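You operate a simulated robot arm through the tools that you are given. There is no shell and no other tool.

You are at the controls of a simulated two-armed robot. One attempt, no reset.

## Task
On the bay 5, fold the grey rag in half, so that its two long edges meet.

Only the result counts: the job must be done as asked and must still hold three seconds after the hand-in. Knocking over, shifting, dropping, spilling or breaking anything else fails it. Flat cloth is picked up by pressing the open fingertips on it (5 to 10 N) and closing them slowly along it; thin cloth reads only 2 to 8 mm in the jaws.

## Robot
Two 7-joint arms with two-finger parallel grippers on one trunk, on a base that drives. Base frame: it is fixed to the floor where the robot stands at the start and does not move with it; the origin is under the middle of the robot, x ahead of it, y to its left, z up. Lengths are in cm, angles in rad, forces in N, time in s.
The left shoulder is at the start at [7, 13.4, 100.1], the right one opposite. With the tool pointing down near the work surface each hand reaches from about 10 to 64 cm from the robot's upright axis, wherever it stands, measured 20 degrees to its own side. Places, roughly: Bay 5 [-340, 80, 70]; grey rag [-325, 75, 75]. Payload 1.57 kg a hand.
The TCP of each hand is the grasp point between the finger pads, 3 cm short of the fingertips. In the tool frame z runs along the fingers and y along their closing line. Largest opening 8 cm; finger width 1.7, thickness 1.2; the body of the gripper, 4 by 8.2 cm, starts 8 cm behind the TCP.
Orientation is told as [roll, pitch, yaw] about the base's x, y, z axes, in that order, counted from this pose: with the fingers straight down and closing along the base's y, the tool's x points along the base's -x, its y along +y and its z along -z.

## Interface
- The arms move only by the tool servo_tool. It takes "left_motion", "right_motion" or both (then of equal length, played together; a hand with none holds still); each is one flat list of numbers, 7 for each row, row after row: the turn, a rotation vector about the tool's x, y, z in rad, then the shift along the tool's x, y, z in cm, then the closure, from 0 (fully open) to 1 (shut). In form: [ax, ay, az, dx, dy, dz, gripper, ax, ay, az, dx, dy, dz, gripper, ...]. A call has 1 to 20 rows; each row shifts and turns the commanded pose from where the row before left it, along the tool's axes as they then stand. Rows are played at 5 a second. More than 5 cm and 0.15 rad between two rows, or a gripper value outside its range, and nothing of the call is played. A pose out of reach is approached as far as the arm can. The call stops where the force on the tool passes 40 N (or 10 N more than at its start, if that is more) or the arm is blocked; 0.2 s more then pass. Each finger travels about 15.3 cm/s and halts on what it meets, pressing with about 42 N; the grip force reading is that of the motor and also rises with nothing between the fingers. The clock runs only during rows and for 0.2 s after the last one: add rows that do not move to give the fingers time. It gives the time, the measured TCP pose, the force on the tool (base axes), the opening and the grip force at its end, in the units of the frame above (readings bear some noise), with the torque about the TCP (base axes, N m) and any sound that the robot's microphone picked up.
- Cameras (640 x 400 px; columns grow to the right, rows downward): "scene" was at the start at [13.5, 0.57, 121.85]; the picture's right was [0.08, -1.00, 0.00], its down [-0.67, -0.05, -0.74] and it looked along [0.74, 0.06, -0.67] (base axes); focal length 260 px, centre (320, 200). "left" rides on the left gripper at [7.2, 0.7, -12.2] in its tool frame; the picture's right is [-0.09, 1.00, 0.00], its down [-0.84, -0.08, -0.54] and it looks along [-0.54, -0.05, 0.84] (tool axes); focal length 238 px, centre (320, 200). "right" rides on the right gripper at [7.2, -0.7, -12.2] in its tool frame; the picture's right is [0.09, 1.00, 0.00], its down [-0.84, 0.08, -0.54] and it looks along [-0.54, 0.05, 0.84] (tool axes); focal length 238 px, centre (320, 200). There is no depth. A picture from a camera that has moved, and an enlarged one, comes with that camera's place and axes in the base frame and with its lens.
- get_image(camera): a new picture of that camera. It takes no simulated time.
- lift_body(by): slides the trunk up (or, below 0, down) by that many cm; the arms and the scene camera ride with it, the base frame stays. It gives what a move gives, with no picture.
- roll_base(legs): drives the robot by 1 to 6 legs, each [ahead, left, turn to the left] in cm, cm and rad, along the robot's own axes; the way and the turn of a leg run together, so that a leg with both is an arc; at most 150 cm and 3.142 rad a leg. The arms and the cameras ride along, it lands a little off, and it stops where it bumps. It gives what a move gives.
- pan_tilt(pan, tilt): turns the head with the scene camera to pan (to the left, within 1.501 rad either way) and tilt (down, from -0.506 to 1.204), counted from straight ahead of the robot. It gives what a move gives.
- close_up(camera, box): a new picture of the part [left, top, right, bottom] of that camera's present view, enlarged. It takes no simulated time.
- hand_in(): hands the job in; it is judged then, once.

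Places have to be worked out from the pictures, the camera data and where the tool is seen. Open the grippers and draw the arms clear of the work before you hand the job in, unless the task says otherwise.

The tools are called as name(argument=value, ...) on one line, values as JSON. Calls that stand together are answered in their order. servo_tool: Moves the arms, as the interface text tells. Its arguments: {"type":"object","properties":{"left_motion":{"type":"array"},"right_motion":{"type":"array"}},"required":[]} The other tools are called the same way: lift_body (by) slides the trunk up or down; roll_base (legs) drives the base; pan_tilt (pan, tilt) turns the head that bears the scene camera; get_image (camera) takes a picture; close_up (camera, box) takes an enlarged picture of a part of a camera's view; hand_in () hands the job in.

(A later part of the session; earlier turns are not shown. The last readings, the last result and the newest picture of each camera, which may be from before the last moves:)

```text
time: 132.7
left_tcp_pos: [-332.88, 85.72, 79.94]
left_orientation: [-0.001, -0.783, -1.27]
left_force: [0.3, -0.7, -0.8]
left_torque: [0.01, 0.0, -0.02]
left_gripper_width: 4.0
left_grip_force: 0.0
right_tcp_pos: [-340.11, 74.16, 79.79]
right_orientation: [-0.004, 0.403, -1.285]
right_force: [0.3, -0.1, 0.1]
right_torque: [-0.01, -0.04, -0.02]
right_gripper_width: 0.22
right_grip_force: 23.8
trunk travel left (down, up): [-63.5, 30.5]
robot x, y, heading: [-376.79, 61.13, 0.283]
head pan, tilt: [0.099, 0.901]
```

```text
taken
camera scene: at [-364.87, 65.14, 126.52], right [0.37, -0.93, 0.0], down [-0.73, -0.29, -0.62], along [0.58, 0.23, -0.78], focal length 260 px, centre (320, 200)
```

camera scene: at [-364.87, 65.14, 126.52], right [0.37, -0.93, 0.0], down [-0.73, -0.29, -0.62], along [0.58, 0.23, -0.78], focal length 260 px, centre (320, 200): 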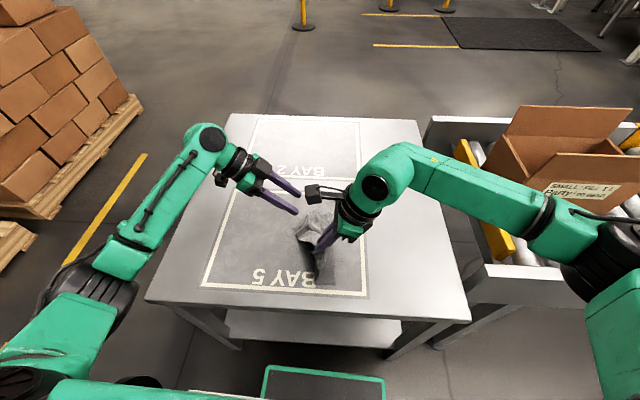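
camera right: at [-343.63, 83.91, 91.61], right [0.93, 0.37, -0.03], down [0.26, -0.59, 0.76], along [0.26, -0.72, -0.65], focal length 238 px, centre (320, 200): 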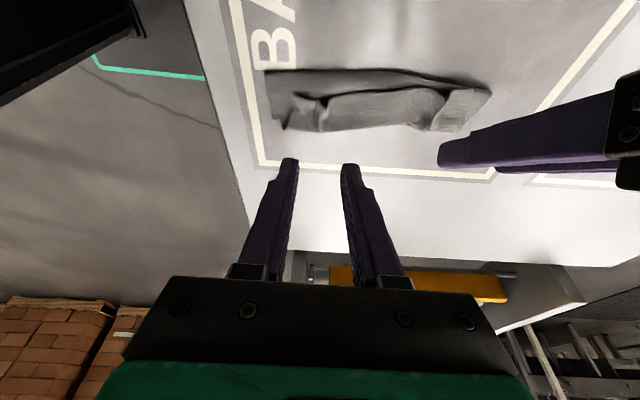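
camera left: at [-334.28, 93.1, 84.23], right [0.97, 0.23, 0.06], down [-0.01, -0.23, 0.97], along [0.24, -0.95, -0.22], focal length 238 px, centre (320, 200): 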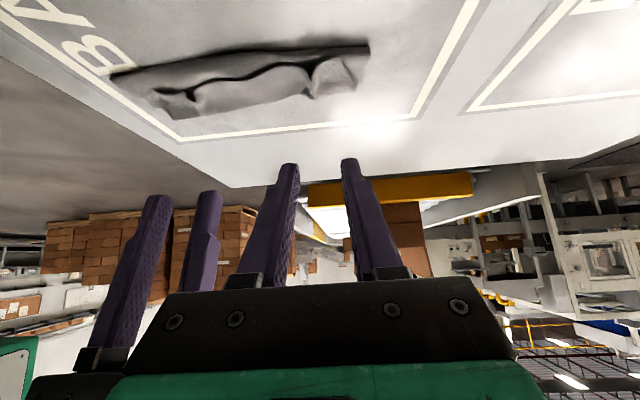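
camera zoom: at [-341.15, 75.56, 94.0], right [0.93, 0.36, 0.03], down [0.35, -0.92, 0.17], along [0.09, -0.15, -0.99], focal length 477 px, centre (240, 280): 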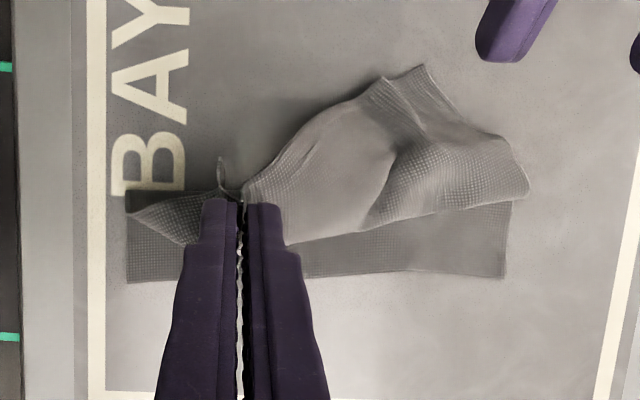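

The near part of the flap is standing and the far corner has fallen open to the left. I lay the flap fully back to the left with the right hand (keeping its grip and rolling it back), so the left hand can then take a clean grip on the far part of the edge.

servo_tool(left_motion=[0, 0, 0, 0.715, 0, -2.12, 0.5, 0, 0, 0, 0.715, 0, -2.12, 0.5, 0, 0, 0, 0, 0, 0, 0.5, 0, 0, 0, 0, 0, 0, 0.5, 0, 0, 0, 0, 0, 0, 0.5, 0, 0, 0, 0, 0, 0, 0.5, 0, 0, 0, 0, 0, 0, 0.5, 0, 0, 0, 0, 0, 0, 0.5, 0, 0, 0, 0, 0, 0, 0.5, 0, 0, 0, 0, 0, 0, 0.5], right_motion=[0, -0.07, 0, 1.134, -0.36, 0.392, 1, 0, -0.07, 0, 1.229, -0.36, 0.435, 1, 0, -0.07, 0, 1.218, -0.36, 0.544, 1, 0, -0.07, 0, 1.179, -0.36, 0.65, 1, 0, -0.07, 0, 1.164, -0.36, 0.713, 1, 0, -0.07, 0, 1.1135, -0.36, 0.781, 1, 0, -0.07, 0, 1.079, -0.36, 0.859, 1, 0, -0.07, 0, 1.053, -0.36, 0.896, 1, 0, -0.07, 0, 0.93, -0.36, 0.914, 1, 0, -0.07, 0, 0.868, -0.36, 0.853, 1])

get_image(camera="left")

get_image(camera="right")

close_up(camera="scene", box=[180, 170, 400, 310])

```text
time: 134.9
left_tcp_pos: [-334.38, 89.77, 82.12]
left_orientation: [-0.002, -0.781, -1.271]
left_force: [-0.4, 0.2, 0.0]
left_torque: [0.0, 0.04, -0.01]
left_gripper_width: 3.99
left_grip_force: 0.0
right_tcp_pos: [-346.66, 83.78, 74.06]
right_orientation: [-0.006, -0.3, -1.281]
right_force: [0.4, -0.4, 0.3]
right_torque: [-0.04, 0.0, -0.04]
right_gripper_width: 0.21
right_grip_force: 23.8
trunk travel left (down, up): [-63.5, 30.5]
robot x, y, heading: [-376.51, 61.19, 0.288]
head pan, tilt: [0.099, 0.901]
```

```text
taken
camera left: at [-337.65, 103.0, 85.84], right [0.97, 0.23, 0.06], down [-0.01, -0.22, 0.97], along [0.24, -0.95, -0.22], focal length 238 px, centre (320, 200)
```

left: 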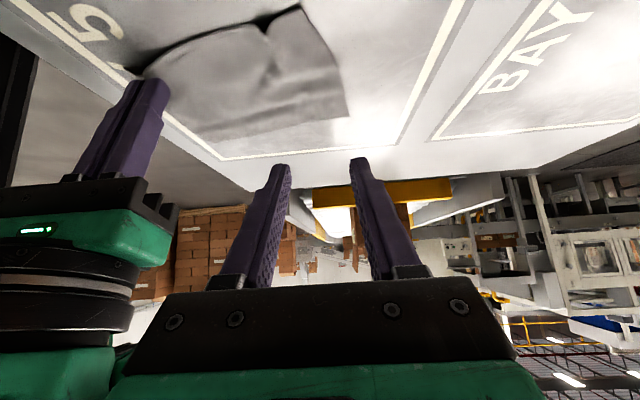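

```text
taken
camera right: at [-350.23, 93.54, 83.6], right [0.93, 0.37, -0.03], down [0.26, -0.59, 0.76], along [0.26, -0.72, -0.64], focal length 238 px, centre (320, 200)
```

right: 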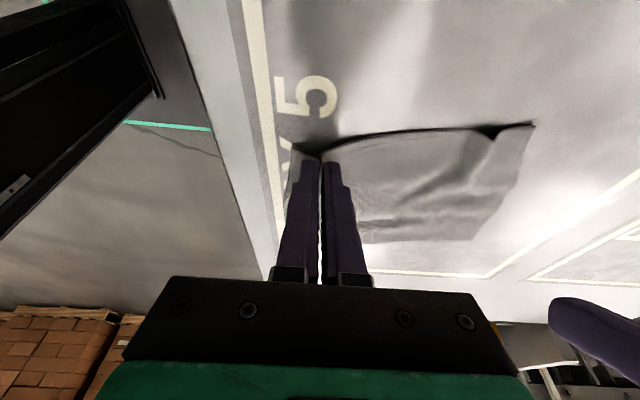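

```text
2.86 times, centred on (290, 240) of scene
camera zoom: at [-364.93, 65.32, 126.52], right [0.37, -0.93, 0.0], down [-0.73, -0.29, -0.62], along [0.58, 0.23, -0.78], focal length 743 px, centre (406, 86)
```

zoom: 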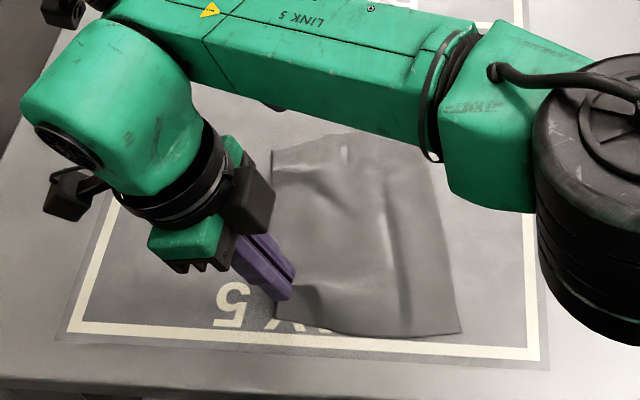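

The rag is open again, lying slightly turned (long axis about 0.22 rad from my heading), and the right hand still holds its left edge near the near corner. I bring the left hand over the old ripple near the far corner (X≈45.5, Y≈15) and turn it to match the edge.

servo_tool(left_motion=[0, 0, 0, 1.266, -0.68, 0.969, 0.62, 0, 0, 0, 1.266, -0.68, 0.969, 0.62, 0, 0, 0, 1.266, -0.68, 0.969, 0.62, 0, 0, 0, 1.266, -0.68, 0.969, 0.62, 0, 0, 0, 1.266, -0.68, 0.969, 0.62, -0.047, 0, -0.0473, 0, 0, 0, 0.62, -0.047, 0, -0.0473, 0, 0, 0, 0.62, -0.047, 0, -0.0473, 0, 0, 0, 0.62, 0, 0, 0, 0, 0, 0, 0.62])

close_up(camera="left", box=[80, 30, 440, 230])

close_up(camera="right", box=[260, 60, 580, 260])

```text
time: 136.9
left_tcp_pos: [-337.71, 89.87, 74.1]
left_orientation: [-0.001, -0.782, -1.07]
left_force: [-0.5, -0.6, -0.1]
left_torque: [-0.02, 0.0, -0.02]
left_gripper_width: 3.04
left_grip_force: 0.1
right_tcp_pos: [-346.59, 83.88, 73.88]
right_orientation: [-0.007, -0.299, -1.282]
right_force: [-0.3, -0.2, 0.1]
right_torque: [-0.01, 0.04, -0.02]
right_gripper_width: 0.2
right_grip_force: 24.3
trunk travel left (down, up): [-63.5, 30.5]
robot x, y, heading: [-376.59, 61.38, 0.287]
head pan, tilt: [0.099, 0.901]
```

```text
1.78 times, centred on (260, 130) of left
camera zoom: at [-343.75, 102.02, 77.83], right [0.91, 0.42, 0.06], down [0.03, -0.22, 0.97], along [0.42, -0.88, -0.22], focal length 424 px, centre (427, 324)
```

zoom: 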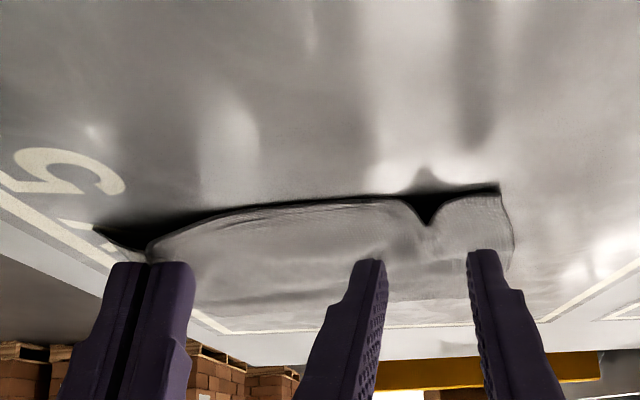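

```text
2.00 times, centred on (420, 160) of right
camera zoom: at [-350.2, 93.48, 83.63], right [0.93, 0.37, -0.03], down [0.26, -0.59, 0.76], along [0.26, -0.72, -0.65], focal length 477 px, centre (120, 280)
```

zoom: 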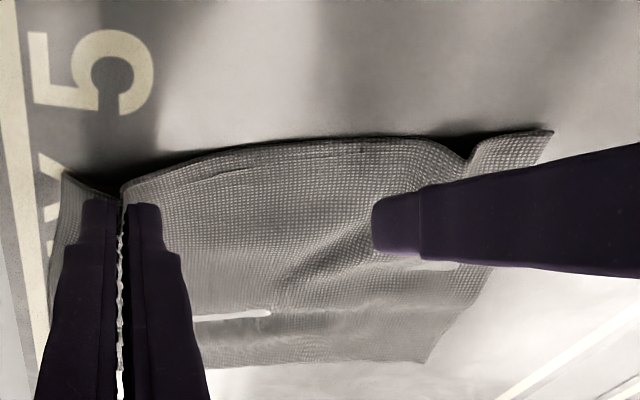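

The left fingers straddle the ripple, about 1 cm inside the edge. I lower the left hand to contact.

servo_tool(left_motion=[0, 0, 0, 0.352, -0.15, 0.355, 0.62, 0, 0, 0, 0.352, -0.15, 0.355, 0.62, 0, 0, 0, 0.141, 0, 0.142, 0.62, 0, 0, 0, 0, 0, 0, 0.62])

servo_tool(left_motion=[0, 0, 0, 0.141, 0, 0.142, 0.62, 0, 0, 0, 0, 0, 0, 0.62])

servo_tool(left_motion=[0, 0, 0, 0.0704, 0, 0.071, 0.62, 0, 0, 0, 0, 0, 0, 0.62])

```text
time: 137.9
left_tcp_pos: [-338.03, 89.48, 72.83]
left_orientation: [-0.003, -0.782, -1.069]
left_force: [-0.5, 0.2, -0.1]
left_torque: [-0.01, -0.02, -0.02]
left_gripper_width: 3.03
left_grip_force: 0.1
right_tcp_pos: [-346.62, 83.86, 73.91]
right_orientation: [-0.005, -0.299, -1.282]
right_force: [0.7, -0.6, 0.1]
right_torque: [0.01, 0.01, 0.0]
right_gripper_width: 0.19
right_grip_force: 24.0
trunk travel left (down, up): [-63.5, 30.5]
robot x, y, heading: [-376.59, 61.11, 0.284]
head pan, tilt: [0.099, 0.901]
```

```text
time: 138.5
left_tcp_pos: [-338.11, 89.49, 72.74]
left_orientation: [0.0, -0.782, -1.07]
left_force: [-0.2, -0.2, 0.1]
left_torque: [-0.01, 0.03, -0.03]
left_gripper_width: 3.06
left_grip_force: 0.1
right_tcp_pos: [-346.68, 83.78, 73.95]
right_orientation: [-0.004, -0.3, -1.281]
right_force: [0.5, 0.1, -1.2]
right_torque: [0.0, 0.01, 0.01]
right_gripper_width: 0.2
right_grip_force: 24.0
trunk travel left (down, up): [-63.5, 30.5]
robot x, y, heading: [-376.71, 60.98, 0.285]
head pan, tilt: [0.099, 0.901]
```

```text
time: 139.1
left_tcp_pos: [-338.09, 89.6, 72.56]
left_orientation: [-0.002, -0.783, -1.07]
left_force: [0.0, 0.1, -0.5]
left_torque: [0.01, 0.02, -0.01]
left_gripper_width: 3.04
left_grip_force: 0.0
right_tcp_pos: [-346.64, 83.83, 74.03]
right_orientation: [-0.005, -0.299, -1.281]
right_force: [-0.4, -0.4, -0.1]
right_torque: [0.0, -0.03, 0.0]
right_gripper_width: 0.2
right_grip_force: 23.7
trunk travel left (down, up): [-63.5, 30.5]
robot x, y, heading: [-376.63, 60.91, 0.285]
head pan, tilt: [0.099, 0.901]
```

Still no contact; another 0.1–0.2 cm down.

servo_tool(left_motion=[0, 0, 0, 0.0704, 0, 0.071, 0.62, 0, 0, 0, 0, 0, 0, 0.62])

servo_tool(left_motion=[0, 0, 0, 0.0704, 0, 0.071, 0.62, 0, 0, 0, 0, 0, 0, 0.62])

close_up(camera="left", box=[80, 30, 440, 230])

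```text
time: 139.7
left_tcp_pos: [-338.09, 89.54, 72.5]
left_orientation: [-0.003, -0.78, -1.07]
left_force: [-0.4, -0.2, -0.2]
left_torque: [0.04, -0.01, -0.01]
left_gripper_width: 3.03
left_grip_force: 0.0
right_tcp_pos: [-346.66, 83.83, 73.93]
right_orientation: [-0.006, -0.298, -1.281]
right_force: [0.8, 0.3, -0.3]
right_torque: [-0.02, -0.02, 0.01]
right_gripper_width: 0.23
right_grip_force: 23.2
trunk travel left (down, up): [-63.5, 30.5]
robot x, y, heading: [-376.99, 61.25, 0.284]
head pan, tilt: [0.099, 0.901]
```

```text
time: 140.3
left_tcp_pos: [-338.06, 89.56, 72.44]
left_orientation: [0.001, -0.782, -1.07]
left_force: [0.5, 0.9, 0.5]
left_torque: [0.0, -0.06, 0.01]
left_gripper_width: 3.05
left_grip_force: 0.0
right_tcp_pos: [-346.62, 83.77, 73.93]
right_orientation: [-0.005, -0.298, -1.28]
right_force: [0.9, 0.2, -0.4]
right_torque: [0.0, 0.01, 0.01]
right_gripper_width: 0.18
right_grip_force: 23.7
trunk travel left (down, up): [-63.5, 30.5]
robot x, y, heading: [-376.9, 60.91, 0.285]
head pan, tilt: [0.099, 0.901]
```

```text
1.78 times, centred on (260, 130) of left
camera zoom: at [-344.03, 101.85, 76.17], right [0.91, 0.42, 0.06], down [0.03, -0.22, 0.97], along [0.42, -0.88, -0.22], focal length 424 px, centre (427, 324)
```

zoom: 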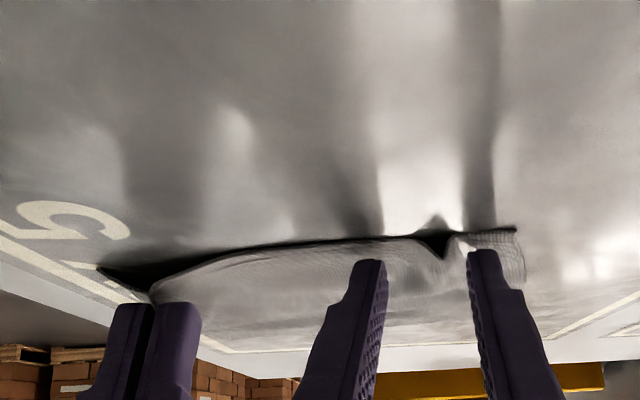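

Very close to contact; two more 0.1 cm steps.

servo_tool(left_motion=[0, 0, 0, 0.0704, 0, 0.071, 0.62, 0, 0, 0, 0, 0, 0, 0.62])

servo_tool(left_motion=[0, 0, 0, 0.0352, 0, 0.0355, 0.62, 0, 0, 0, 0, 0, 0, 0.62])

```text
time: 140.9
left_tcp_pos: [-338.01, 89.51, 72.42]
left_orientation: [0.003, -0.782, -1.071]
left_force: [0.7, 0.5, 4.7]
left_torque: [-0.04, -0.04, 0.0]
left_gripper_width: 3.05
left_grip_force: 0.0
right_tcp_pos: [-346.65, 83.76, 74.07]
right_orientation: [-0.005, -0.298, -1.281]
right_force: [0.1, -0.6, -0.4]
right_torque: [0.01, -0.01, 0.0]
right_gripper_width: 0.21
right_grip_force: 24.2
trunk travel left (down, up): [-63.5, 30.5]
robot x, y, heading: [-376.85, 61.17, 0.279]
head pan, tilt: [0.099, 0.901]
```

```text
time: 141.5
left_tcp_pos: [-338.17, 89.38, 72.52]
left_orientation: [0.002, -0.782, -1.07]
left_force: [0.4, 1.6, 9.5]
left_torque: [-0.12, -0.09, -0.01]
left_gripper_width: 3.02
left_grip_force: 0.0
right_tcp_pos: [-346.66, 83.84, 73.98]
right_orientation: [-0.005, -0.295, -1.281]
right_force: [-1.1, 0.2, 0.4]
right_torque: [0.0, -0.02, -0.02]
right_gripper_width: 0.21
right_grip_force: 23.6
trunk travel left (down, up): [-63.5, 30.5]
robot x, y, heading: [-376.56, 61.37, 0.284]
head pan, tilt: [0.099, 0.901]
```

9.5 N on the left hand. I close it slowly.

servo_tool(left_motion=[0, 0, 0, 0, 0, 0, 0.65, 0, 0, 0, 0, 0, 0, 0.68, 0, 0, 0, 0, 0, 0, 0.71, 0, 0, 0, 0, 0, 0, 0.74, 0, 0, 0, 0, 0, 0, 0.77, 0, 0, 0, 0, 0, 0, 0.8, 0, 0, 0, 0, 0, 0, 0.83, 0, 0, 0, 0, 0, 0, 0.86, 0, 0, 0, 0, 0, 0, 0.89, 0, 0, 0, 0, 0, 0, 0.92, 0, 0, 0, 0, 0, 0, 0.95, 0, 0, 0, 0, 0, 0, 0.98, 0, 0, 0, 0, 0, 0, 1, 0, 0, 0, 0, 0, 0, 1, 0, 0, 0, 0, 0, 0, 1])

close_up(camera="left", box=[80, 30, 440, 230])

close_up(camera="right", box=[260, 60, 580, 260])

```text
time: 144.7
left_tcp_pos: [-338.17, 89.48, 72.48]
left_orientation: [0.001, -0.782, -1.073]
left_force: [-0.9, -1.0, 12.4]
left_torque: [-0.2, -0.07, -0.04]
left_gripper_width: 0.25
left_grip_force: 24.0
right_tcp_pos: [-346.83, 83.73, 74.04]
right_orientation: [-0.002, -0.297, -1.282]
right_force: [2.3, 1.6, -0.6]
right_torque: [0.03, -0.07, -0.01]
right_gripper_width: 0.2
right_grip_force: 23.7
trunk travel left (down, up): [-63.5, 30.5]
robot x, y, heading: [-376.72, 60.99, 0.285]
head pan, tilt: [0.099, 0.901]
```

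```text
1.78 times, centred on (260, 130) of left
camera zoom: at [-344.12, 101.72, 76.14], right [0.91, 0.42, 0.07], down [0.03, -0.22, 0.97], along [0.42, -0.88, -0.22], focal length 424 px, centre (427, 324)
```

zoom: 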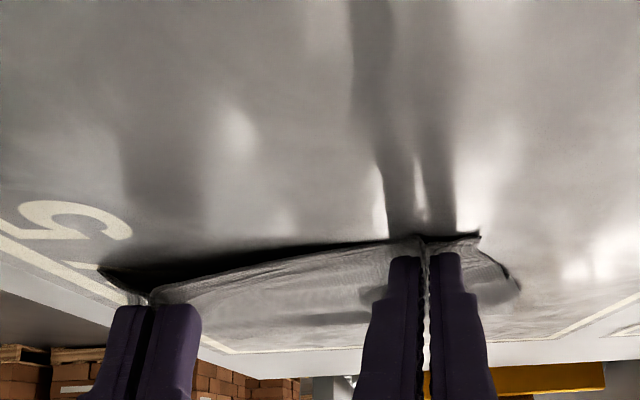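

```text
2.00 times, centred on (420, 160) of right
camera zoom: at [-350.3, 93.41, 83.7], right [0.93, 0.37, -0.03], down [0.26, -0.59, 0.76], along [0.26, -0.72, -0.65], focal length 477 px, centre (120, 280)
```

zoom: 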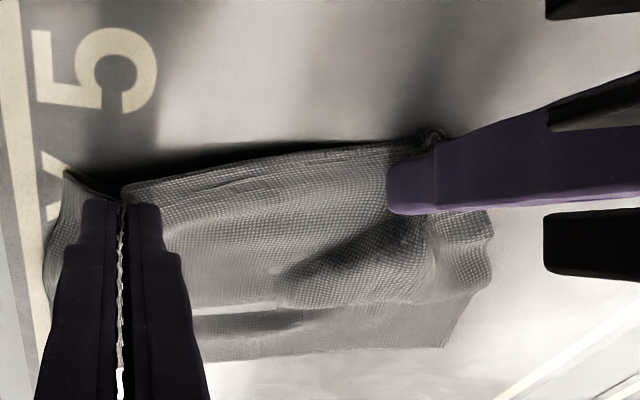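

Both hands hold (2.5 and 2.0 mm). Before folding I measure the rag's right edge again from the head camera.

close_up(camera="scene", box=[220, 190, 380, 300])

get_image(camera="right")

```text
3.64 times, centred on (300, 245) of scene
camera zoom: at [-365.03, 65.13, 126.53], right [0.37, -0.93, 0.0], down [-0.73, -0.29, -0.62], along [0.58, 0.23, -0.78], focal length 945 px, centre (393, 36)
```

zoom: 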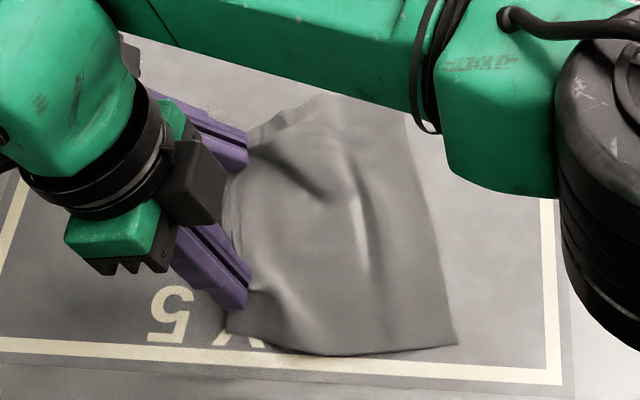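

```text
taken
camera right: at [-350.3, 93.41, 83.7], right [0.93, 0.37, -0.03], down [0.26, -0.59, 0.76], along [0.26, -0.72, -0.65], focal length 238 px, centre (320, 200)
```

right: 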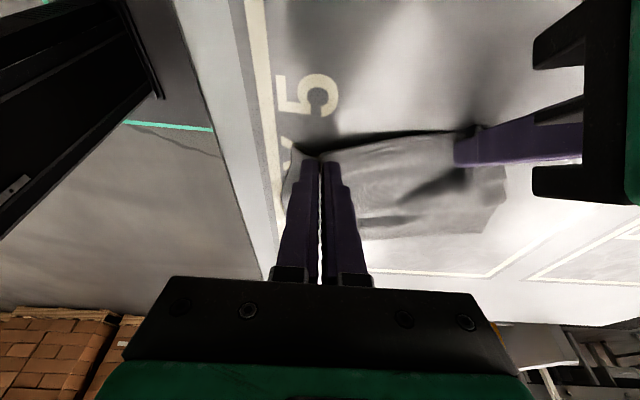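

The rag's right edge runs from C≈[-343.9,69.3] to B≈[-327.3,79.5], so the rag is turned about 0.26 rad from my heading. I start the second fold along the rag's own short axis, rolling both hands steadily with the flap (first six rows), then check.

servo_tool(left_motion=[0, 0.1, 0, -0.986, 0, -0.601, 1, 0, 0.1, 0, -1.023, 0, -0.534, 1, 0, 0.1, 0, -1.063, 0, -0.495, 1, 0, 0.1, 0, -1.096, 0, -0.44, 1, 0, 0.1, 0, -1.117, 0, -0.374, 1, 0, 0.1, 0, -1.158, 0, -0.318, 1], right_motion=[-0.0124, 0.1, -0.0484, -0.899, 0.15, -0.756, 1, -0.0075, 0.1, -0.0494, -0.804, 0.111, -0.805, 1, -0.0025, 0.1, -0.05, -0.855, 0.088, -0.786, 1, 0.0025, 0.1, -0.05, -0.906, 0.051, -0.743, 1, 0.0075, 0.1, -0.0494, -0.941, 0, -0.694, 1, 0, 0.1, 0, -0.99, 0, -0.668, 1])

get_image(camera="right")

get_image(camera="left")

close_up(camera="scene", box=[200, 180, 400, 310])

```text
time: 146.1
left_tcp_pos: [-335.99, 85.84, 77.75]
left_orientation: [0.0, -0.178, -1.07]
left_force: [-2.7, -1.7, 0.3]
left_torque: [-0.03, 0.07, -0.01]
left_gripper_width: 0.23
left_grip_force: 23.5
right_tcp_pos: [-344.18, 79.11, 78.76]
right_orientation: [-0.003, 0.307, -1.033]
right_force: [2.4, 1.2, -0.7]
right_torque: [0.05, -0.06, -0.08]
right_gripper_width: 0.18
right_grip_force: 23.7
trunk travel left (down, up): [-63.5, 30.5]
robot x, y, heading: [-376.8, 61.32, 0.282]
head pan, tilt: [0.099, 0.901]
```

```text
taken
camera right: at [-346.26, 81.34, 92.62], right [0.81, 0.59, 0.02], down [0.56, -0.79, 0.26], along [0.17, -0.2, -0.96], focal length 238 px, centre (320, 200)
```

right: 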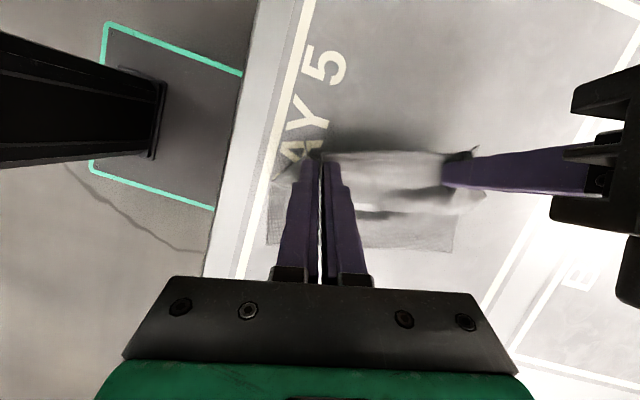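

```text
taken
camera left: at [-339.85, 94.26, 88.72], right [0.92, 0.4, 0.02], down [0.28, -0.68, 0.68], along [0.28, -0.62, -0.73], focal length 238 px, centre (320, 200)
```

left: 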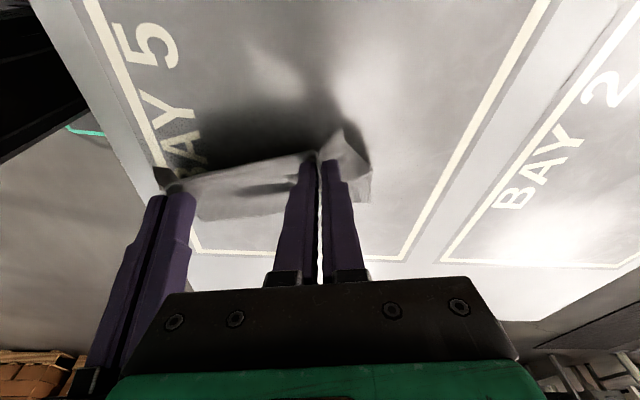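

```text
3.08 times, centred on (300, 245) of scene
camera zoom: at [-364.77, 65.03, 126.51], right [0.37, -0.93, 0.0], down [-0.73, -0.29, -0.62], along [0.58, 0.23, -0.78], focal length 800 px, centre (382, 62)
```

zoom: 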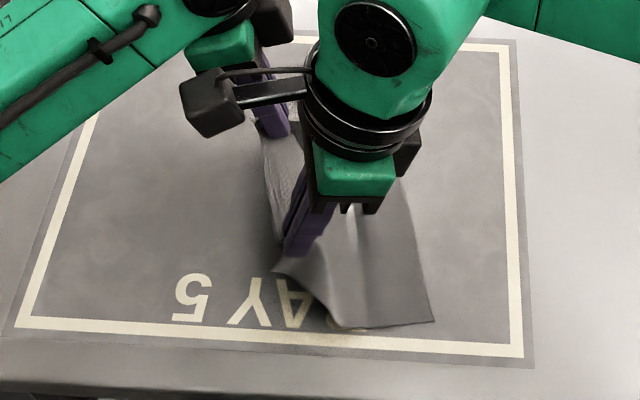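

Going well; corner C has not moved. I continue with rows 7–11 of the arc.

servo_tool(left_motion=[0, 0.1, 0, -1.169, 0, -0.262, 1, 0, 0.1, 0, -1.188, 0, -0.189, 1, 0, 0.1, 0, -1.208, 0, -0.135, 1, 0, 0.1, 0, -1.216, 0, -0.06, 1, 0, 0.1, 0, -1.197, 0, -0.005, 1], right_motion=[0, 0.1, 0, -1.031, 0, -0.623, 1, 0, 0.1, 0, -1.053, 0, -0.573, 1, 0, 0.1, 0, -1.097, 0, -0.53, 1, 0, 0.1, 0, -1.129, 0, -0.488, 1, 0, 0.1, 0, -1.147, 0, -0.415, 1])

close_up(camera="right", box=[200, 80, 520, 280])

close_up(camera="left", box=[100, 80, 420, 280])

close_up(camera="scene", box=[200, 180, 400, 310])

```text
time: 147.3
left_tcp_pos: [-333.33, 80.66, 78.36]
left_orientation: [0.001, 0.323, -1.072]
left_force: [-1.4, -0.9, 0.5]
left_torque: [0.03, 0.05, 0.03]
left_gripper_width: 0.25
left_grip_force: 23.7
right_tcp_pos: [-341.06, 74.02, 78.27]
right_orientation: [-0.006, 0.808, -1.037]
right_force: [1.1, 0.2, -0.4]
right_torque: [0.0, 0.0, -0.07]
right_gripper_width: 0.19
right_grip_force: 23.3
trunk travel left (down, up): [-63.5, 30.5]
robot x, y, heading: [-377.06, 61.09, 0.285]
head pan, tilt: [0.099, 0.901]
```

```text
2.00 times, centred on (360, 180) of right
camera zoom: at [-339.61, 70.23, 91.97], right [0.82, 0.56, 0.06], down [0.56, -0.79, -0.23], along [-0.08, 0.22, -0.97], focal length 477 px, centre (240, 240)
```

zoom: 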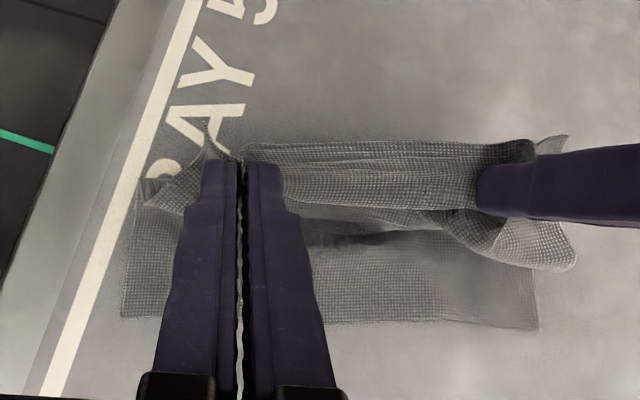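

```text
2.00 times, centred on (260, 180) of left
camera zoom: at [-334.12, 83.52, 92.35], right [0.92, 0.4, -0.03], down [0.4, -0.88, 0.25], along [0.07, -0.24, -0.97], focal length 477 px, centre (440, 240)
```

zoom: 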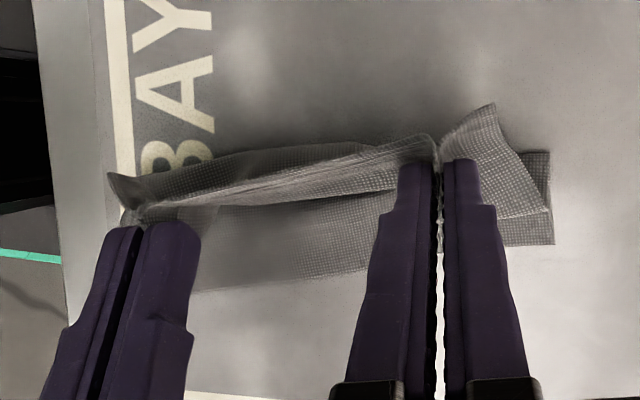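

```text
3.08 times, centred on (300, 245) of scene
camera zoom: at [-364.79, 65.07, 126.51], right [0.37, -0.93, 0.0], down [-0.73, -0.29, -0.62], along [0.58, 0.23, -0.78], focal length 800 px, centre (382, 62)
```

zoom: 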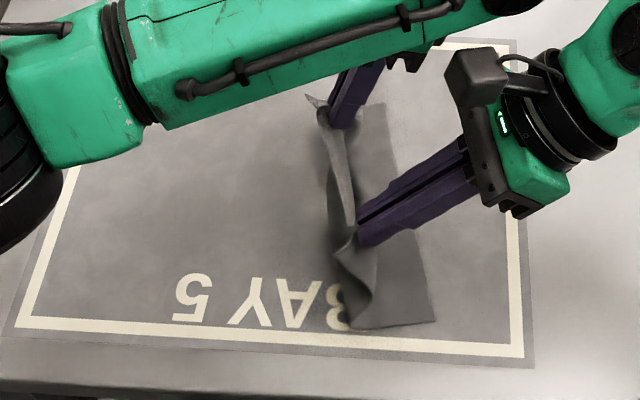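

The flap is up, but the free ends beyond the grips still flop left. I lower along the arc, keeping the flap taut and rolling a bit more, stopping about 2 cm above the table to check.

servo_tool(left_motion=[0, 0.047, 0, -2.316, 0, -0.008, 1, 0, 0.04, 0, -1.685, 0, 0.489, 1, 0, 0.04, 0, -1.552, 0, 0.808, 1, 0, 0.03, 0, -1.08, 0, 0.863, 1], right_motion=[0, 0.052, 0, -1.83, 0, -0.025, 1, 0, 0.05, 0, -1.796, 0, -0.333, 1, 0, 0.05, 0, -1.833, 0, 0.034, 1, 0, 0.04, 0, -1.446, 0, 0.28, 1])

close_up(camera="right", box=[200, 80, 520, 280])

close_up(camera="left", box=[100, 80, 420, 280])

close_up(camera="scene", box=[200, 180, 400, 310])

```text
time: 148.3
left_tcp_pos: [-330.84, 76.09, 74.07]
left_orientation: [0.0, 0.477, -1.073]
left_force: [-0.5, -0.2, -0.1]
left_torque: [0.01, 0.02, 0.02]
left_gripper_width: 0.24
left_grip_force: 24.0
right_tcp_pos: [-338.79, 70.47, 73.04]
right_orientation: [-0.01, 0.996, -1.04]
right_force: [0.4, -0.3, 0.0]
right_torque: [0.0, 0.01, -0.07]
right_gripper_width: 0.19
right_grip_force: 23.8
trunk travel left (down, up): [-63.5, 30.5]
robot x, y, heading: [-376.82, 60.99, 0.279]
head pan, tilt: [0.099, 0.901]
```

```text
2.00 times, centred on (360, 180) of right
camera zoom: at [-336.15, 64.46, 85.73], right [0.83, 0.55, 0.07], down [0.53, -0.74, -0.41], along [-0.17, 0.38, -0.91], focal length 477 px, centre (240, 240)
```

zoom: 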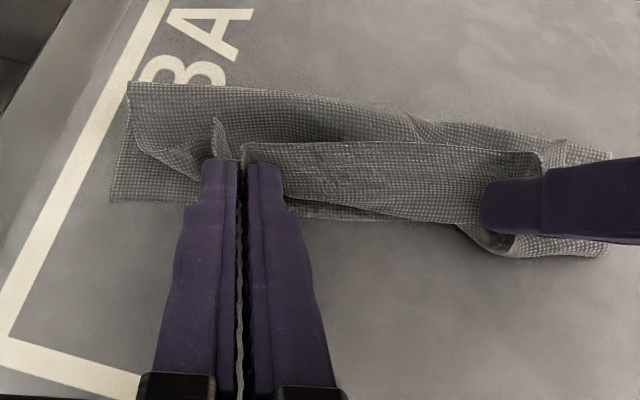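

```text
2.00 times, centred on (260, 180) of left
camera zoom: at [-330.64, 77.02, 88.3], right [0.91, 0.41, -0.04], down [0.41, -0.91, 0.1], along [0.0, -0.11, -0.99], focal length 477 px, centre (440, 240)
```

zoom: 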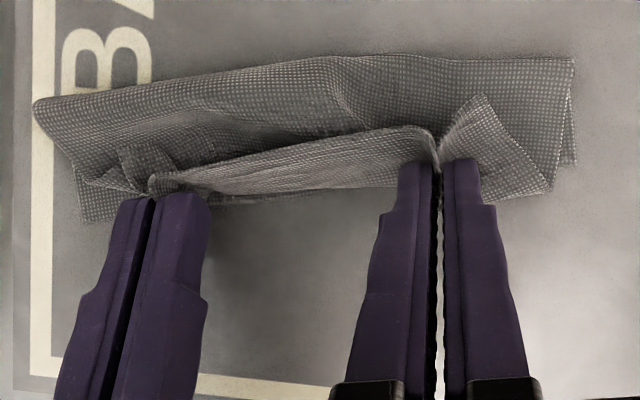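

```text
3.08 times, centred on (300, 245) of scene
camera zoom: at [-364.83, 65.13, 126.51], right [0.37, -0.93, 0.0], down [-0.73, -0.29, -0.62], along [0.58, 0.23, -0.78], focal length 800 px, centre (382, 62)
```

zoom: 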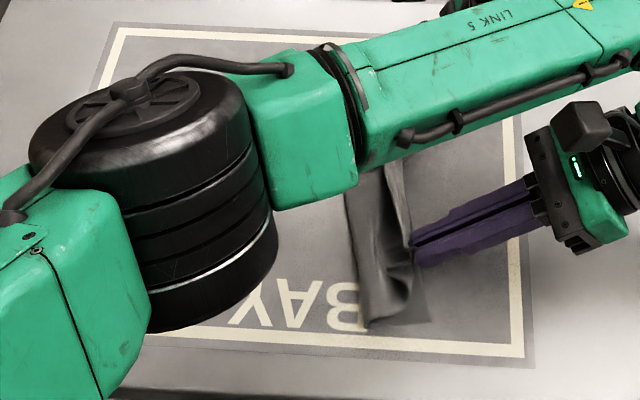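

The doubled strip is now only about 2.4 cm wide and standing up, but the fold line has crept right (w≈5.4 instead of 7). I lift back over the middle to let the fold line return left, then come down again with less pull.

servo_tool(left_motion=[0, 0, 0, 2.682, 0, -1.248, 1, 0, 0, 0, 2.282, 0, -0.059, 1, 0, 0, 0, 1.737, 0, 0.56, 1, 0, 0, 0, 0, 0, 0, 1, 0, 0, 0, 0, 0, 0, 1, 0, 0, 0, -1.155, 0, -0.597, 1, 0, 0, 0, -1.43, 0, -0.064, 1, 0, 0, 0, -1.393, 0, 0.518, 1], right_motion=[0, 0, 0, 2.908, 0, 0.1305, 1, 0, 0, 0, 2.01, 0, 1.081, 1, 0, 0, 0, 1.23, 0, 1.348, 1, 0, 0, 0, 0, 0, 0, 1, 0, 0, 0, 0, 0, 0, 1, 0, 0, 0, -0.7066, 0, -1.0912, 1, 0, 0, 0, -1.21, 0, -0.765, 1, 0, 0, 0, -1.467, 0, -0.2415, 1])

close_up(camera="left", box=[100, 80, 420, 280])

close_up(camera="right", box=[200, 80, 520, 280])

close_up(camera="scene", box=[200, 180, 400, 310])

```text
time: 150.1
left_tcp_pos: [-331.63, 77.79, 76.05]
left_orientation: [0.0, 0.476, -1.072]
left_force: [-0.8, -0.5, 0.9]
left_torque: [-0.02, 0.0, 0.06]
left_gripper_width: 0.23
left_grip_force: 23.5
right_tcp_pos: [-339.7, 71.81, 75.02]
right_orientation: [-0.009, 0.995, -1.039]
right_force: [0.8, 0.8, -0.8]
right_torque: [0.0, -0.02, -0.06]
right_gripper_width: 0.21
right_grip_force: 24.0
trunk travel left (down, up): [-63.5, 30.5]
robot x, y, heading: [-376.72, 60.65, 0.285]
head pan, tilt: [0.099, 0.901]
```

```text
2.00 times, centred on (260, 180) of left
camera zoom: at [-331.37, 78.78, 90.38], right [0.91, 0.41, -0.04], down [0.41, -0.91, 0.1], along [0.0, -0.11, -0.99], focal length 477 px, centre (440, 240)
```

zoom: 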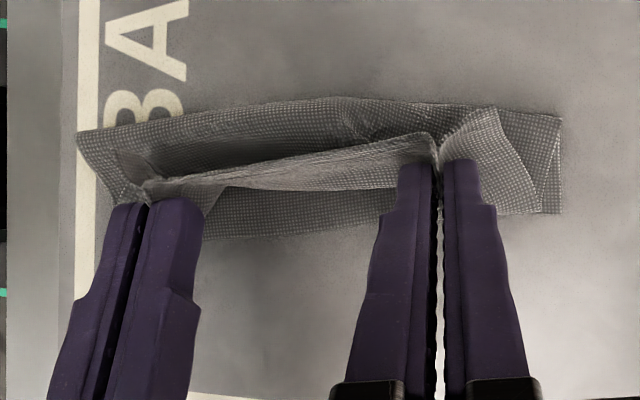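

```text
2.00 times, centred on (360, 180) of right
camera zoom: at [-337.04, 65.96, 87.82], right [0.83, 0.55, 0.07], down [0.53, -0.74, -0.41], along [-0.17, 0.38, -0.91], focal length 477 px, centre (240, 240)
```

zoom: 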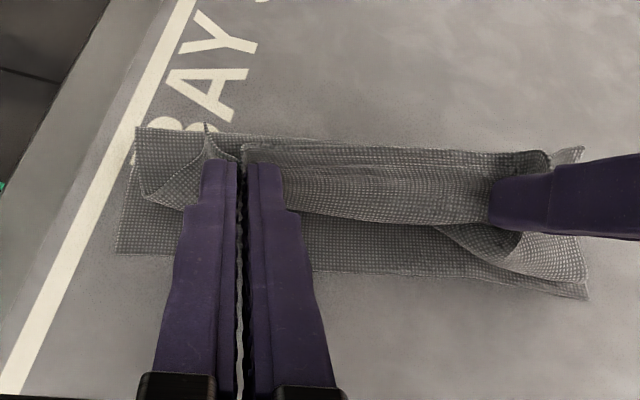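

```text
3.08 times, centred on (300, 245) of scene
camera zoom: at [-364.82, 65.15, 126.51], right [0.37, -0.93, 0.0], down [-0.73, -0.29, -0.62], along [0.58, 0.23, -0.78], focal length 800 px, centre (382, 62)
```

zoom: 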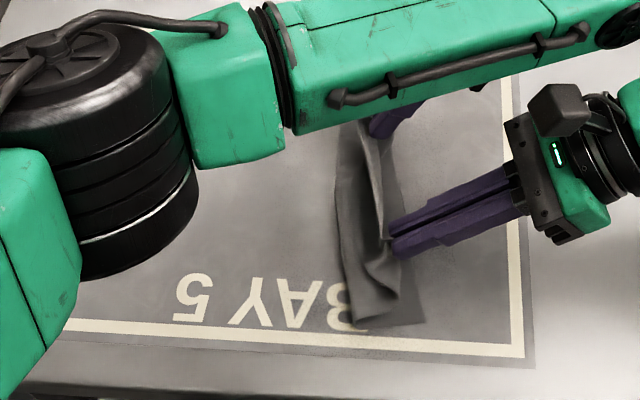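

The fold line is back near w≈6.2 in the middle. I now lower almost straight down at w≈2.4, so that the remaining standing strip can afterwards be turned over to the right.

servo_tool(left_motion=[0, 0, 0, -0.732, 0, 1.198, 1, 0, 0, 0, -0.597, 0, 1.155, 1, 0, 0, 0, 0, 0, 0, 1], right_motion=[0, 0, 0, -1.175, 0, 0.761, 1, 0, 0, 0, -1.091, 0, 0.7066, 1, 0, 0, 0, 0, 0, 0, 1])

close_up(camera="left", box=[100, 80, 420, 280])

close_up(camera="right", box=[200, 80, 520, 280])

```text
time: 150.9
left_tcp_pos: [-331.62, 77.83, 73.34]
left_orientation: [-0.001, 0.475, -1.073]
left_force: [-1.4, -0.9, 0.0]
left_torque: [-0.01, 0.0, 0.01]
left_gripper_width: 0.24
left_grip_force: 23.7
right_tcp_pos: [-339.79, 71.76, 72.5]
right_orientation: [-0.008, 0.996, -1.04]
right_force: [0.6, 0.6, 2.0]
right_torque: [0.07, -0.03, -0.09]
right_gripper_width: 0.23
right_grip_force: 24.1
trunk travel left (down, up): [-63.5, 30.5]
robot x, y, heading: [-377.12, 60.91, 0.286]
head pan, tilt: [0.099, 0.901]
```

```text
2.00 times, centred on (260, 180) of left
camera zoom: at [-331.45, 78.75, 87.59], right [0.91, 0.4, -0.04], down [0.41, -0.91, 0.1], along [0.0, -0.11, -0.99], focal length 477 px, centre (440, 240)
```

zoom: 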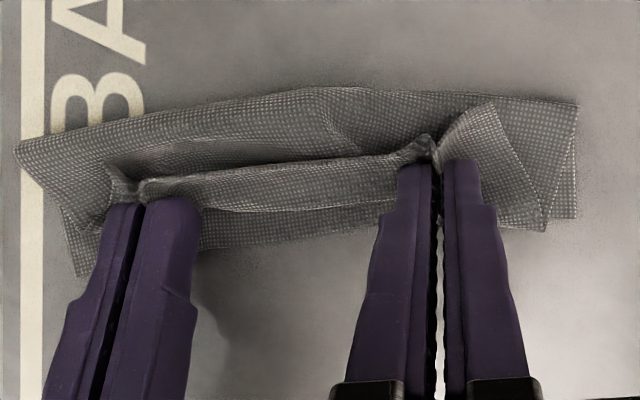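

```text
2.00 times, centred on (360, 180) of right
camera zoom: at [-337.13, 65.91, 85.21], right [0.83, 0.55, 0.07], down [0.53, -0.74, -0.41], along [-0.17, 0.38, -0.91], focal length 477 px, centre (240, 240)
```

zoom: 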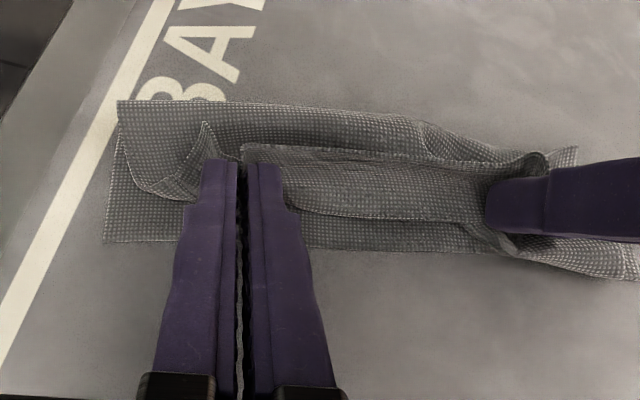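

Now the strip between crease (w≈1.9) and its edge is only about 2 cm and flipping it right would land the edge almost exactly on the lower edge. I open the grips slowly and look at how the strip settles.

servo_tool(left_motion=[0, 0, 0, 0, 0, 0, 0.96, 0, 0, 0, 0, 0, 0, 0.92, 0, 0, 0, 0, 0, 0, 0.88, 0, 0, 0, 0, 0, 0, 0.84, 0, 0, 0, 0, 0, 0, 0.8, 0, 0, 0, 0, 0, 0, 0.75, 0, 0, 0, 0, 0, 0, 0.7, 0, 0, 0, 0, 0, 0, 0.7], right_motion=[0, 0, 0, 0, 0, 0, 0.96, 0, 0, 0, 0, 0, 0, 0.92, 0, 0, 0, 0, 0, 0, 0.88, 0, 0, 0, 0, 0, 0, 0.84, 0, 0, 0, 0, 0, 0, 0.8, 0, 0, 0, 0, 0, 0, 0.75, 0, 0, 0, 0, 0, 0, 0.7, 0, 0, 0, 0, 0, 0, 0.7])

close_up(camera="left", box=[100, 80, 420, 280])

close_up(camera="right", box=[200, 80, 520, 280])

```text
time: 152.7
left_tcp_pos: [-331.69, 77.78, 73.38]
left_orientation: [0.0, 0.475, -1.072]
left_force: [-0.1, -0.4, -0.5]
left_torque: [0.01, -0.01, 0.04]
left_gripper_width: 2.38
left_grip_force: 0.0
right_tcp_pos: [-339.96, 71.78, 72.43]
right_orientation: [-0.009, 0.997, -1.039]
right_force: [0.3, -0.1, 0.4]
right_torque: [-0.01, 0.0, -0.01]
right_gripper_width: 2.38
right_grip_force: 0.0
trunk travel left (down, up): [-63.5, 30.5]
robot x, y, heading: [-376.68, 60.87, 0.28]
head pan, tilt: [0.099, 0.901]
```

```text
2.00 times, centred on (260, 180) of left
camera zoom: at [-331.43, 78.77, 87.59], right [0.91, 0.41, -0.04], down [0.41, -0.91, 0.1], along [0.0, -0.11, -0.99], focal length 477 px, centre (440, 240)
```

zoom: 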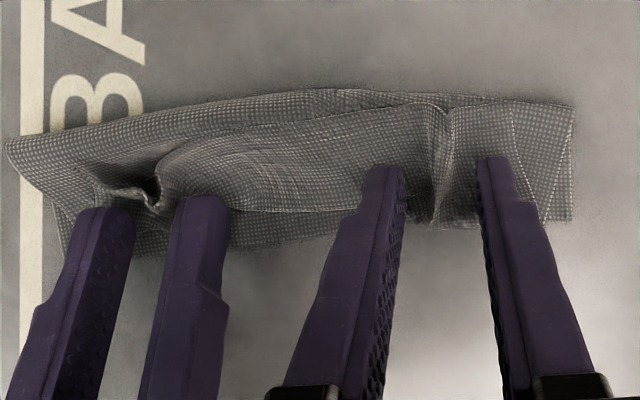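

```text
2.00 times, centred on (360, 180) of right
camera zoom: at [-337.12, 65.92, 85.19], right [0.83, 0.55, 0.07], down [0.53, -0.74, -0.41], along [-0.17, 0.38, -0.91], focal length 477 px, centre (240, 240)
```

zoom: 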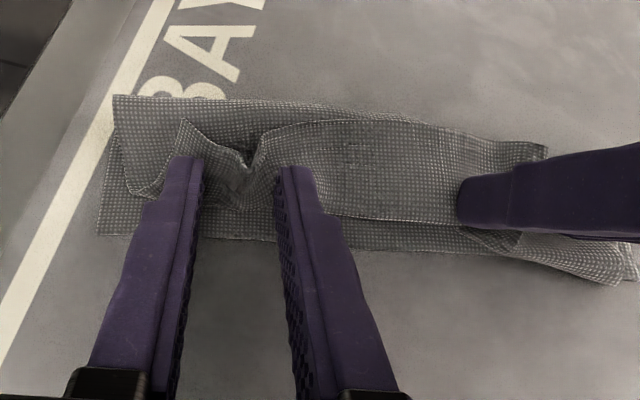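

Released, the strip fell left again – the ripple grips keep pointing the edge the wrong way. A better method: open the rag flat again, then pinch it along its middle line with both hands and lift, so both halves hang together, and lay it down sideways. The ripples are still between the fingers, so I re-close both hands to open the rag.

servo_tool(left_motion=[0, 0, 0, 0, 0, 0, 0.73, 0, 0, 0, 0, 0, 0, 0.77, 0, 0, 0, 0, 0, 0, 0.81, 0, 0, 0, 0, 0, 0, 0.85, 0, 0, 0, 0, 0, 0, 0.89, 0, 0, 0, 0, 0, 0, 0.93, 0, 0, 0, 0, 0, 0, 0.97, 0, 0, 0, 0, 0, 0, 1, 0, 0, 0, 0, 0, 0, 1, 0, 0, 0, 0, 0, 0, 1], right_motion=[0, 0, 0, 0, 0, 0, 0.73, 0, 0, 0, 0, 0, 0, 0.77, 0, 0, 0, 0, 0, 0, 0.81, 0, 0, 0, 0, 0, 0, 0.85, 0, 0, 0, 0, 0, 0, 0.89, 0, 0, 0, 0, 0, 0, 0.93, 0, 0, 0, 0, 0, 0, 0.97, 0, 0, 0, 0, 0, 0, 1, 0, 0, 0, 0, 0, 0, 1, 0, 0, 0, 0, 0, 0, 1])

close_up(camera="left", box=[100, 80, 420, 280])

close_up(camera="right", box=[200, 80, 520, 280])

```text
time: 154.9
left_tcp_pos: [-331.64, 77.87, 73.44]
left_orientation: [-0.002, 0.474, -1.071]
left_force: [0.3, 0.8, 0.9]
left_torque: [0.02, -0.04, -0.01]
left_gripper_width: 0.21
left_grip_force: 23.6
right_tcp_pos: [-339.84, 71.82, 72.52]
right_orientation: [-0.009, 0.995, -1.041]
right_force: [0.3, -1.0, 0.7]
right_torque: [0.02, 0.02, 0.02]
right_gripper_width: 0.17
right_grip_force: 23.9
trunk travel left (down, up): [-63.5, 30.5]
robot x, y, heading: [-376.61, 61.03, 0.284]
head pan, tilt: [0.099, 0.901]
```

```text
2.00 times, centred on (260, 180) of left
camera zoom: at [-331.43, 78.77, 87.59], right [0.91, 0.41, -0.04], down [0.41, -0.91, 0.1], along [0.0, -0.11, -0.99], focal length 477 px, centre (440, 240)
```

zoom: 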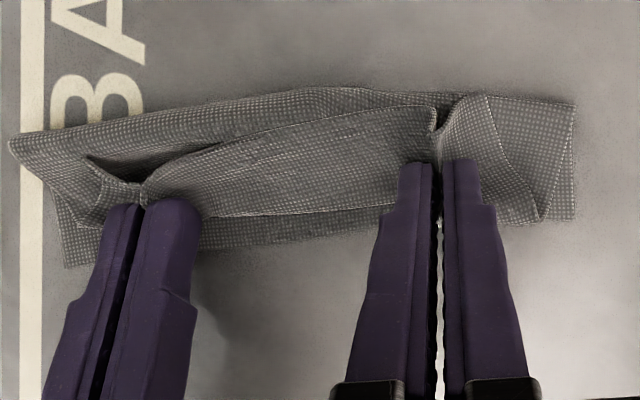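

```text
2.00 times, centred on (360, 180) of right
camera zoom: at [-337.12, 65.92, 85.19], right [0.83, 0.55, 0.07], down [0.53, -0.74, -0.41], along [-0.17, 0.38, -0.91], focal length 477 px, centre (240, 240)
```

zoom: 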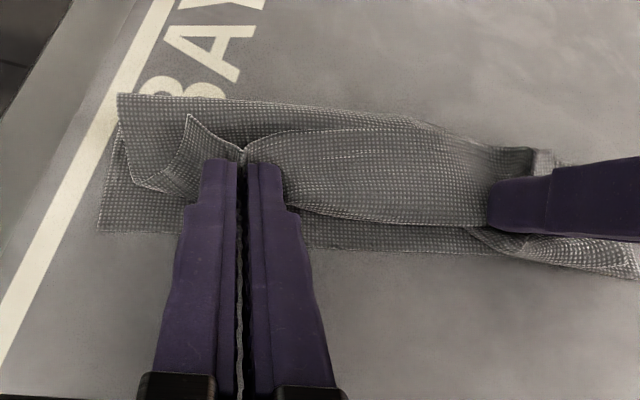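

Both hands have the strip again (about 2 mm). I carry it back over to the left to lay the rag flat open.

servo_tool(left_motion=[0, -0.125, 0, 1.35, 0, -1.623, 1, 0, -0.125, 0, 1.604, 0, -1.166, 1, 0, -0.125, 0, 1.71, 0, -0.639, 1, 0, -0.125, 0, 1.762, 0, -0.189, 1, 0, -0.125, 0, 1.745, 0, 0.135, 1, 0, -0.125, 0, 1.715, 0, 0.368, 1, 0, -0.125, 0, 1.671, 0, 0.634, 1, 0, -0.125, 0, 1.598, 0, 0.633, 1, 0, -0.125, 0, 1.497, 0, 0.571, 1, 0, -0.125, 0, 1.203, 0, 0.445, 1], right_motion=[0, -0.1295, 0, 2.017, 0, -0.749, 1, 0, -0.1295, 0, 2.012, 0, -0.38, 1, 0, -0.1295, 0, 1.845, 0, 0.122, 1, 0, -0.1295, 0, 1.673, 0, 0.536, 1, 0, -0.1295, 0, 1.503, 0, 0.804, 1, 0, -0.1295, 0, 1.369, 0, 0.991, 1, 0, -0.1295, 0, 1.209, 0, 1.198, 1, 0, -0.1295, 0, 1.1505, 0, 1.159, 1, 0, -0.1295, 0, 1.0957, 0, 1.054, 1, 0, -0.1295, 0, 0.898, 0, 0.803, 1])

get_image(camera="left")

get_image(camera="right")

close_up(camera="scene", box=[200, 180, 400, 310])

```text
time: 157.1
left_tcp_pos: [-337.71, 89.15, 73.07]
left_orientation: [0.001, -0.778, -1.071]
left_force: [-0.7, -0.4, 2.2]
left_torque: [-0.06, 0.0, 0.01]
left_gripper_width: 0.21
left_grip_force: 23.7
right_tcp_pos: [-346.07, 82.7, 73.49]
right_orientation: [-0.002, -0.305, -1.032]
right_force: [0.4, 0.6, 0.6]
right_torque: [-0.01, 0.02, 0.02]
right_gripper_width: 0.21
right_grip_force: 23.6
trunk travel left (down, up): [-63.5, 30.5]
robot x, y, heading: [-377.12, 61.54, 0.29]
head pan, tilt: [0.099, 0.901]
```

```text
taken
camera left: at [-343.72, 101.39, 76.79], right [0.91, 0.42, 0.07], down [0.04, -0.23, 0.97], along [0.42, -0.88, -0.22], focal length 238 px, centre (320, 200)
```

left: 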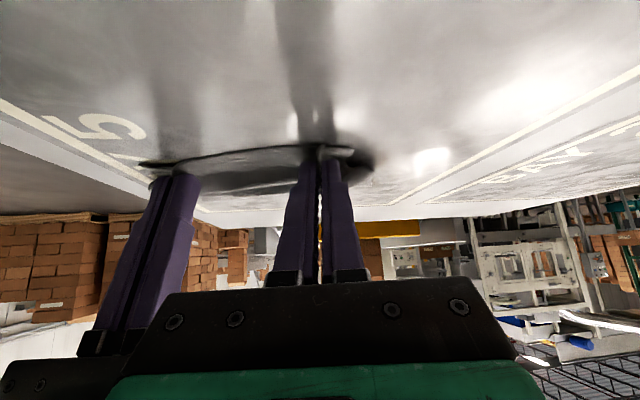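

```text
taken
camera right: at [-352.05, 91.22, 83.0], right [0.81, 0.59, -0.03], down [0.4, -0.51, 0.77], along [0.43, -0.63, -0.64], focal length 238 px, centre (320, 200)
```

right: 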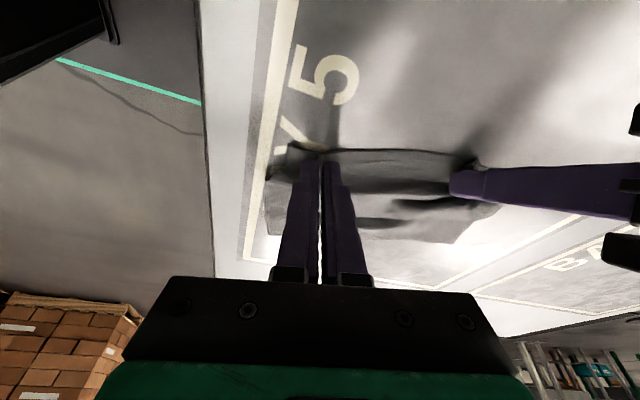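

```text
3.08 times, centred on (300, 245) of scene
camera zoom: at [-365.0, 65.4, 126.53], right [0.37, -0.93, 0.0], down [-0.73, -0.29, -0.62], along [0.58, 0.23, -0.78], focal length 800 px, centre (382, 62)
```

zoom: 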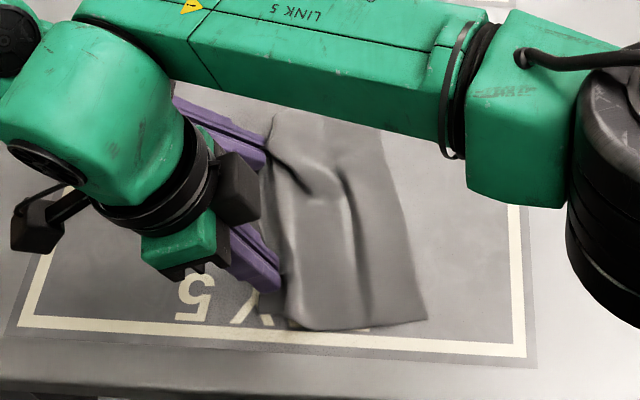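

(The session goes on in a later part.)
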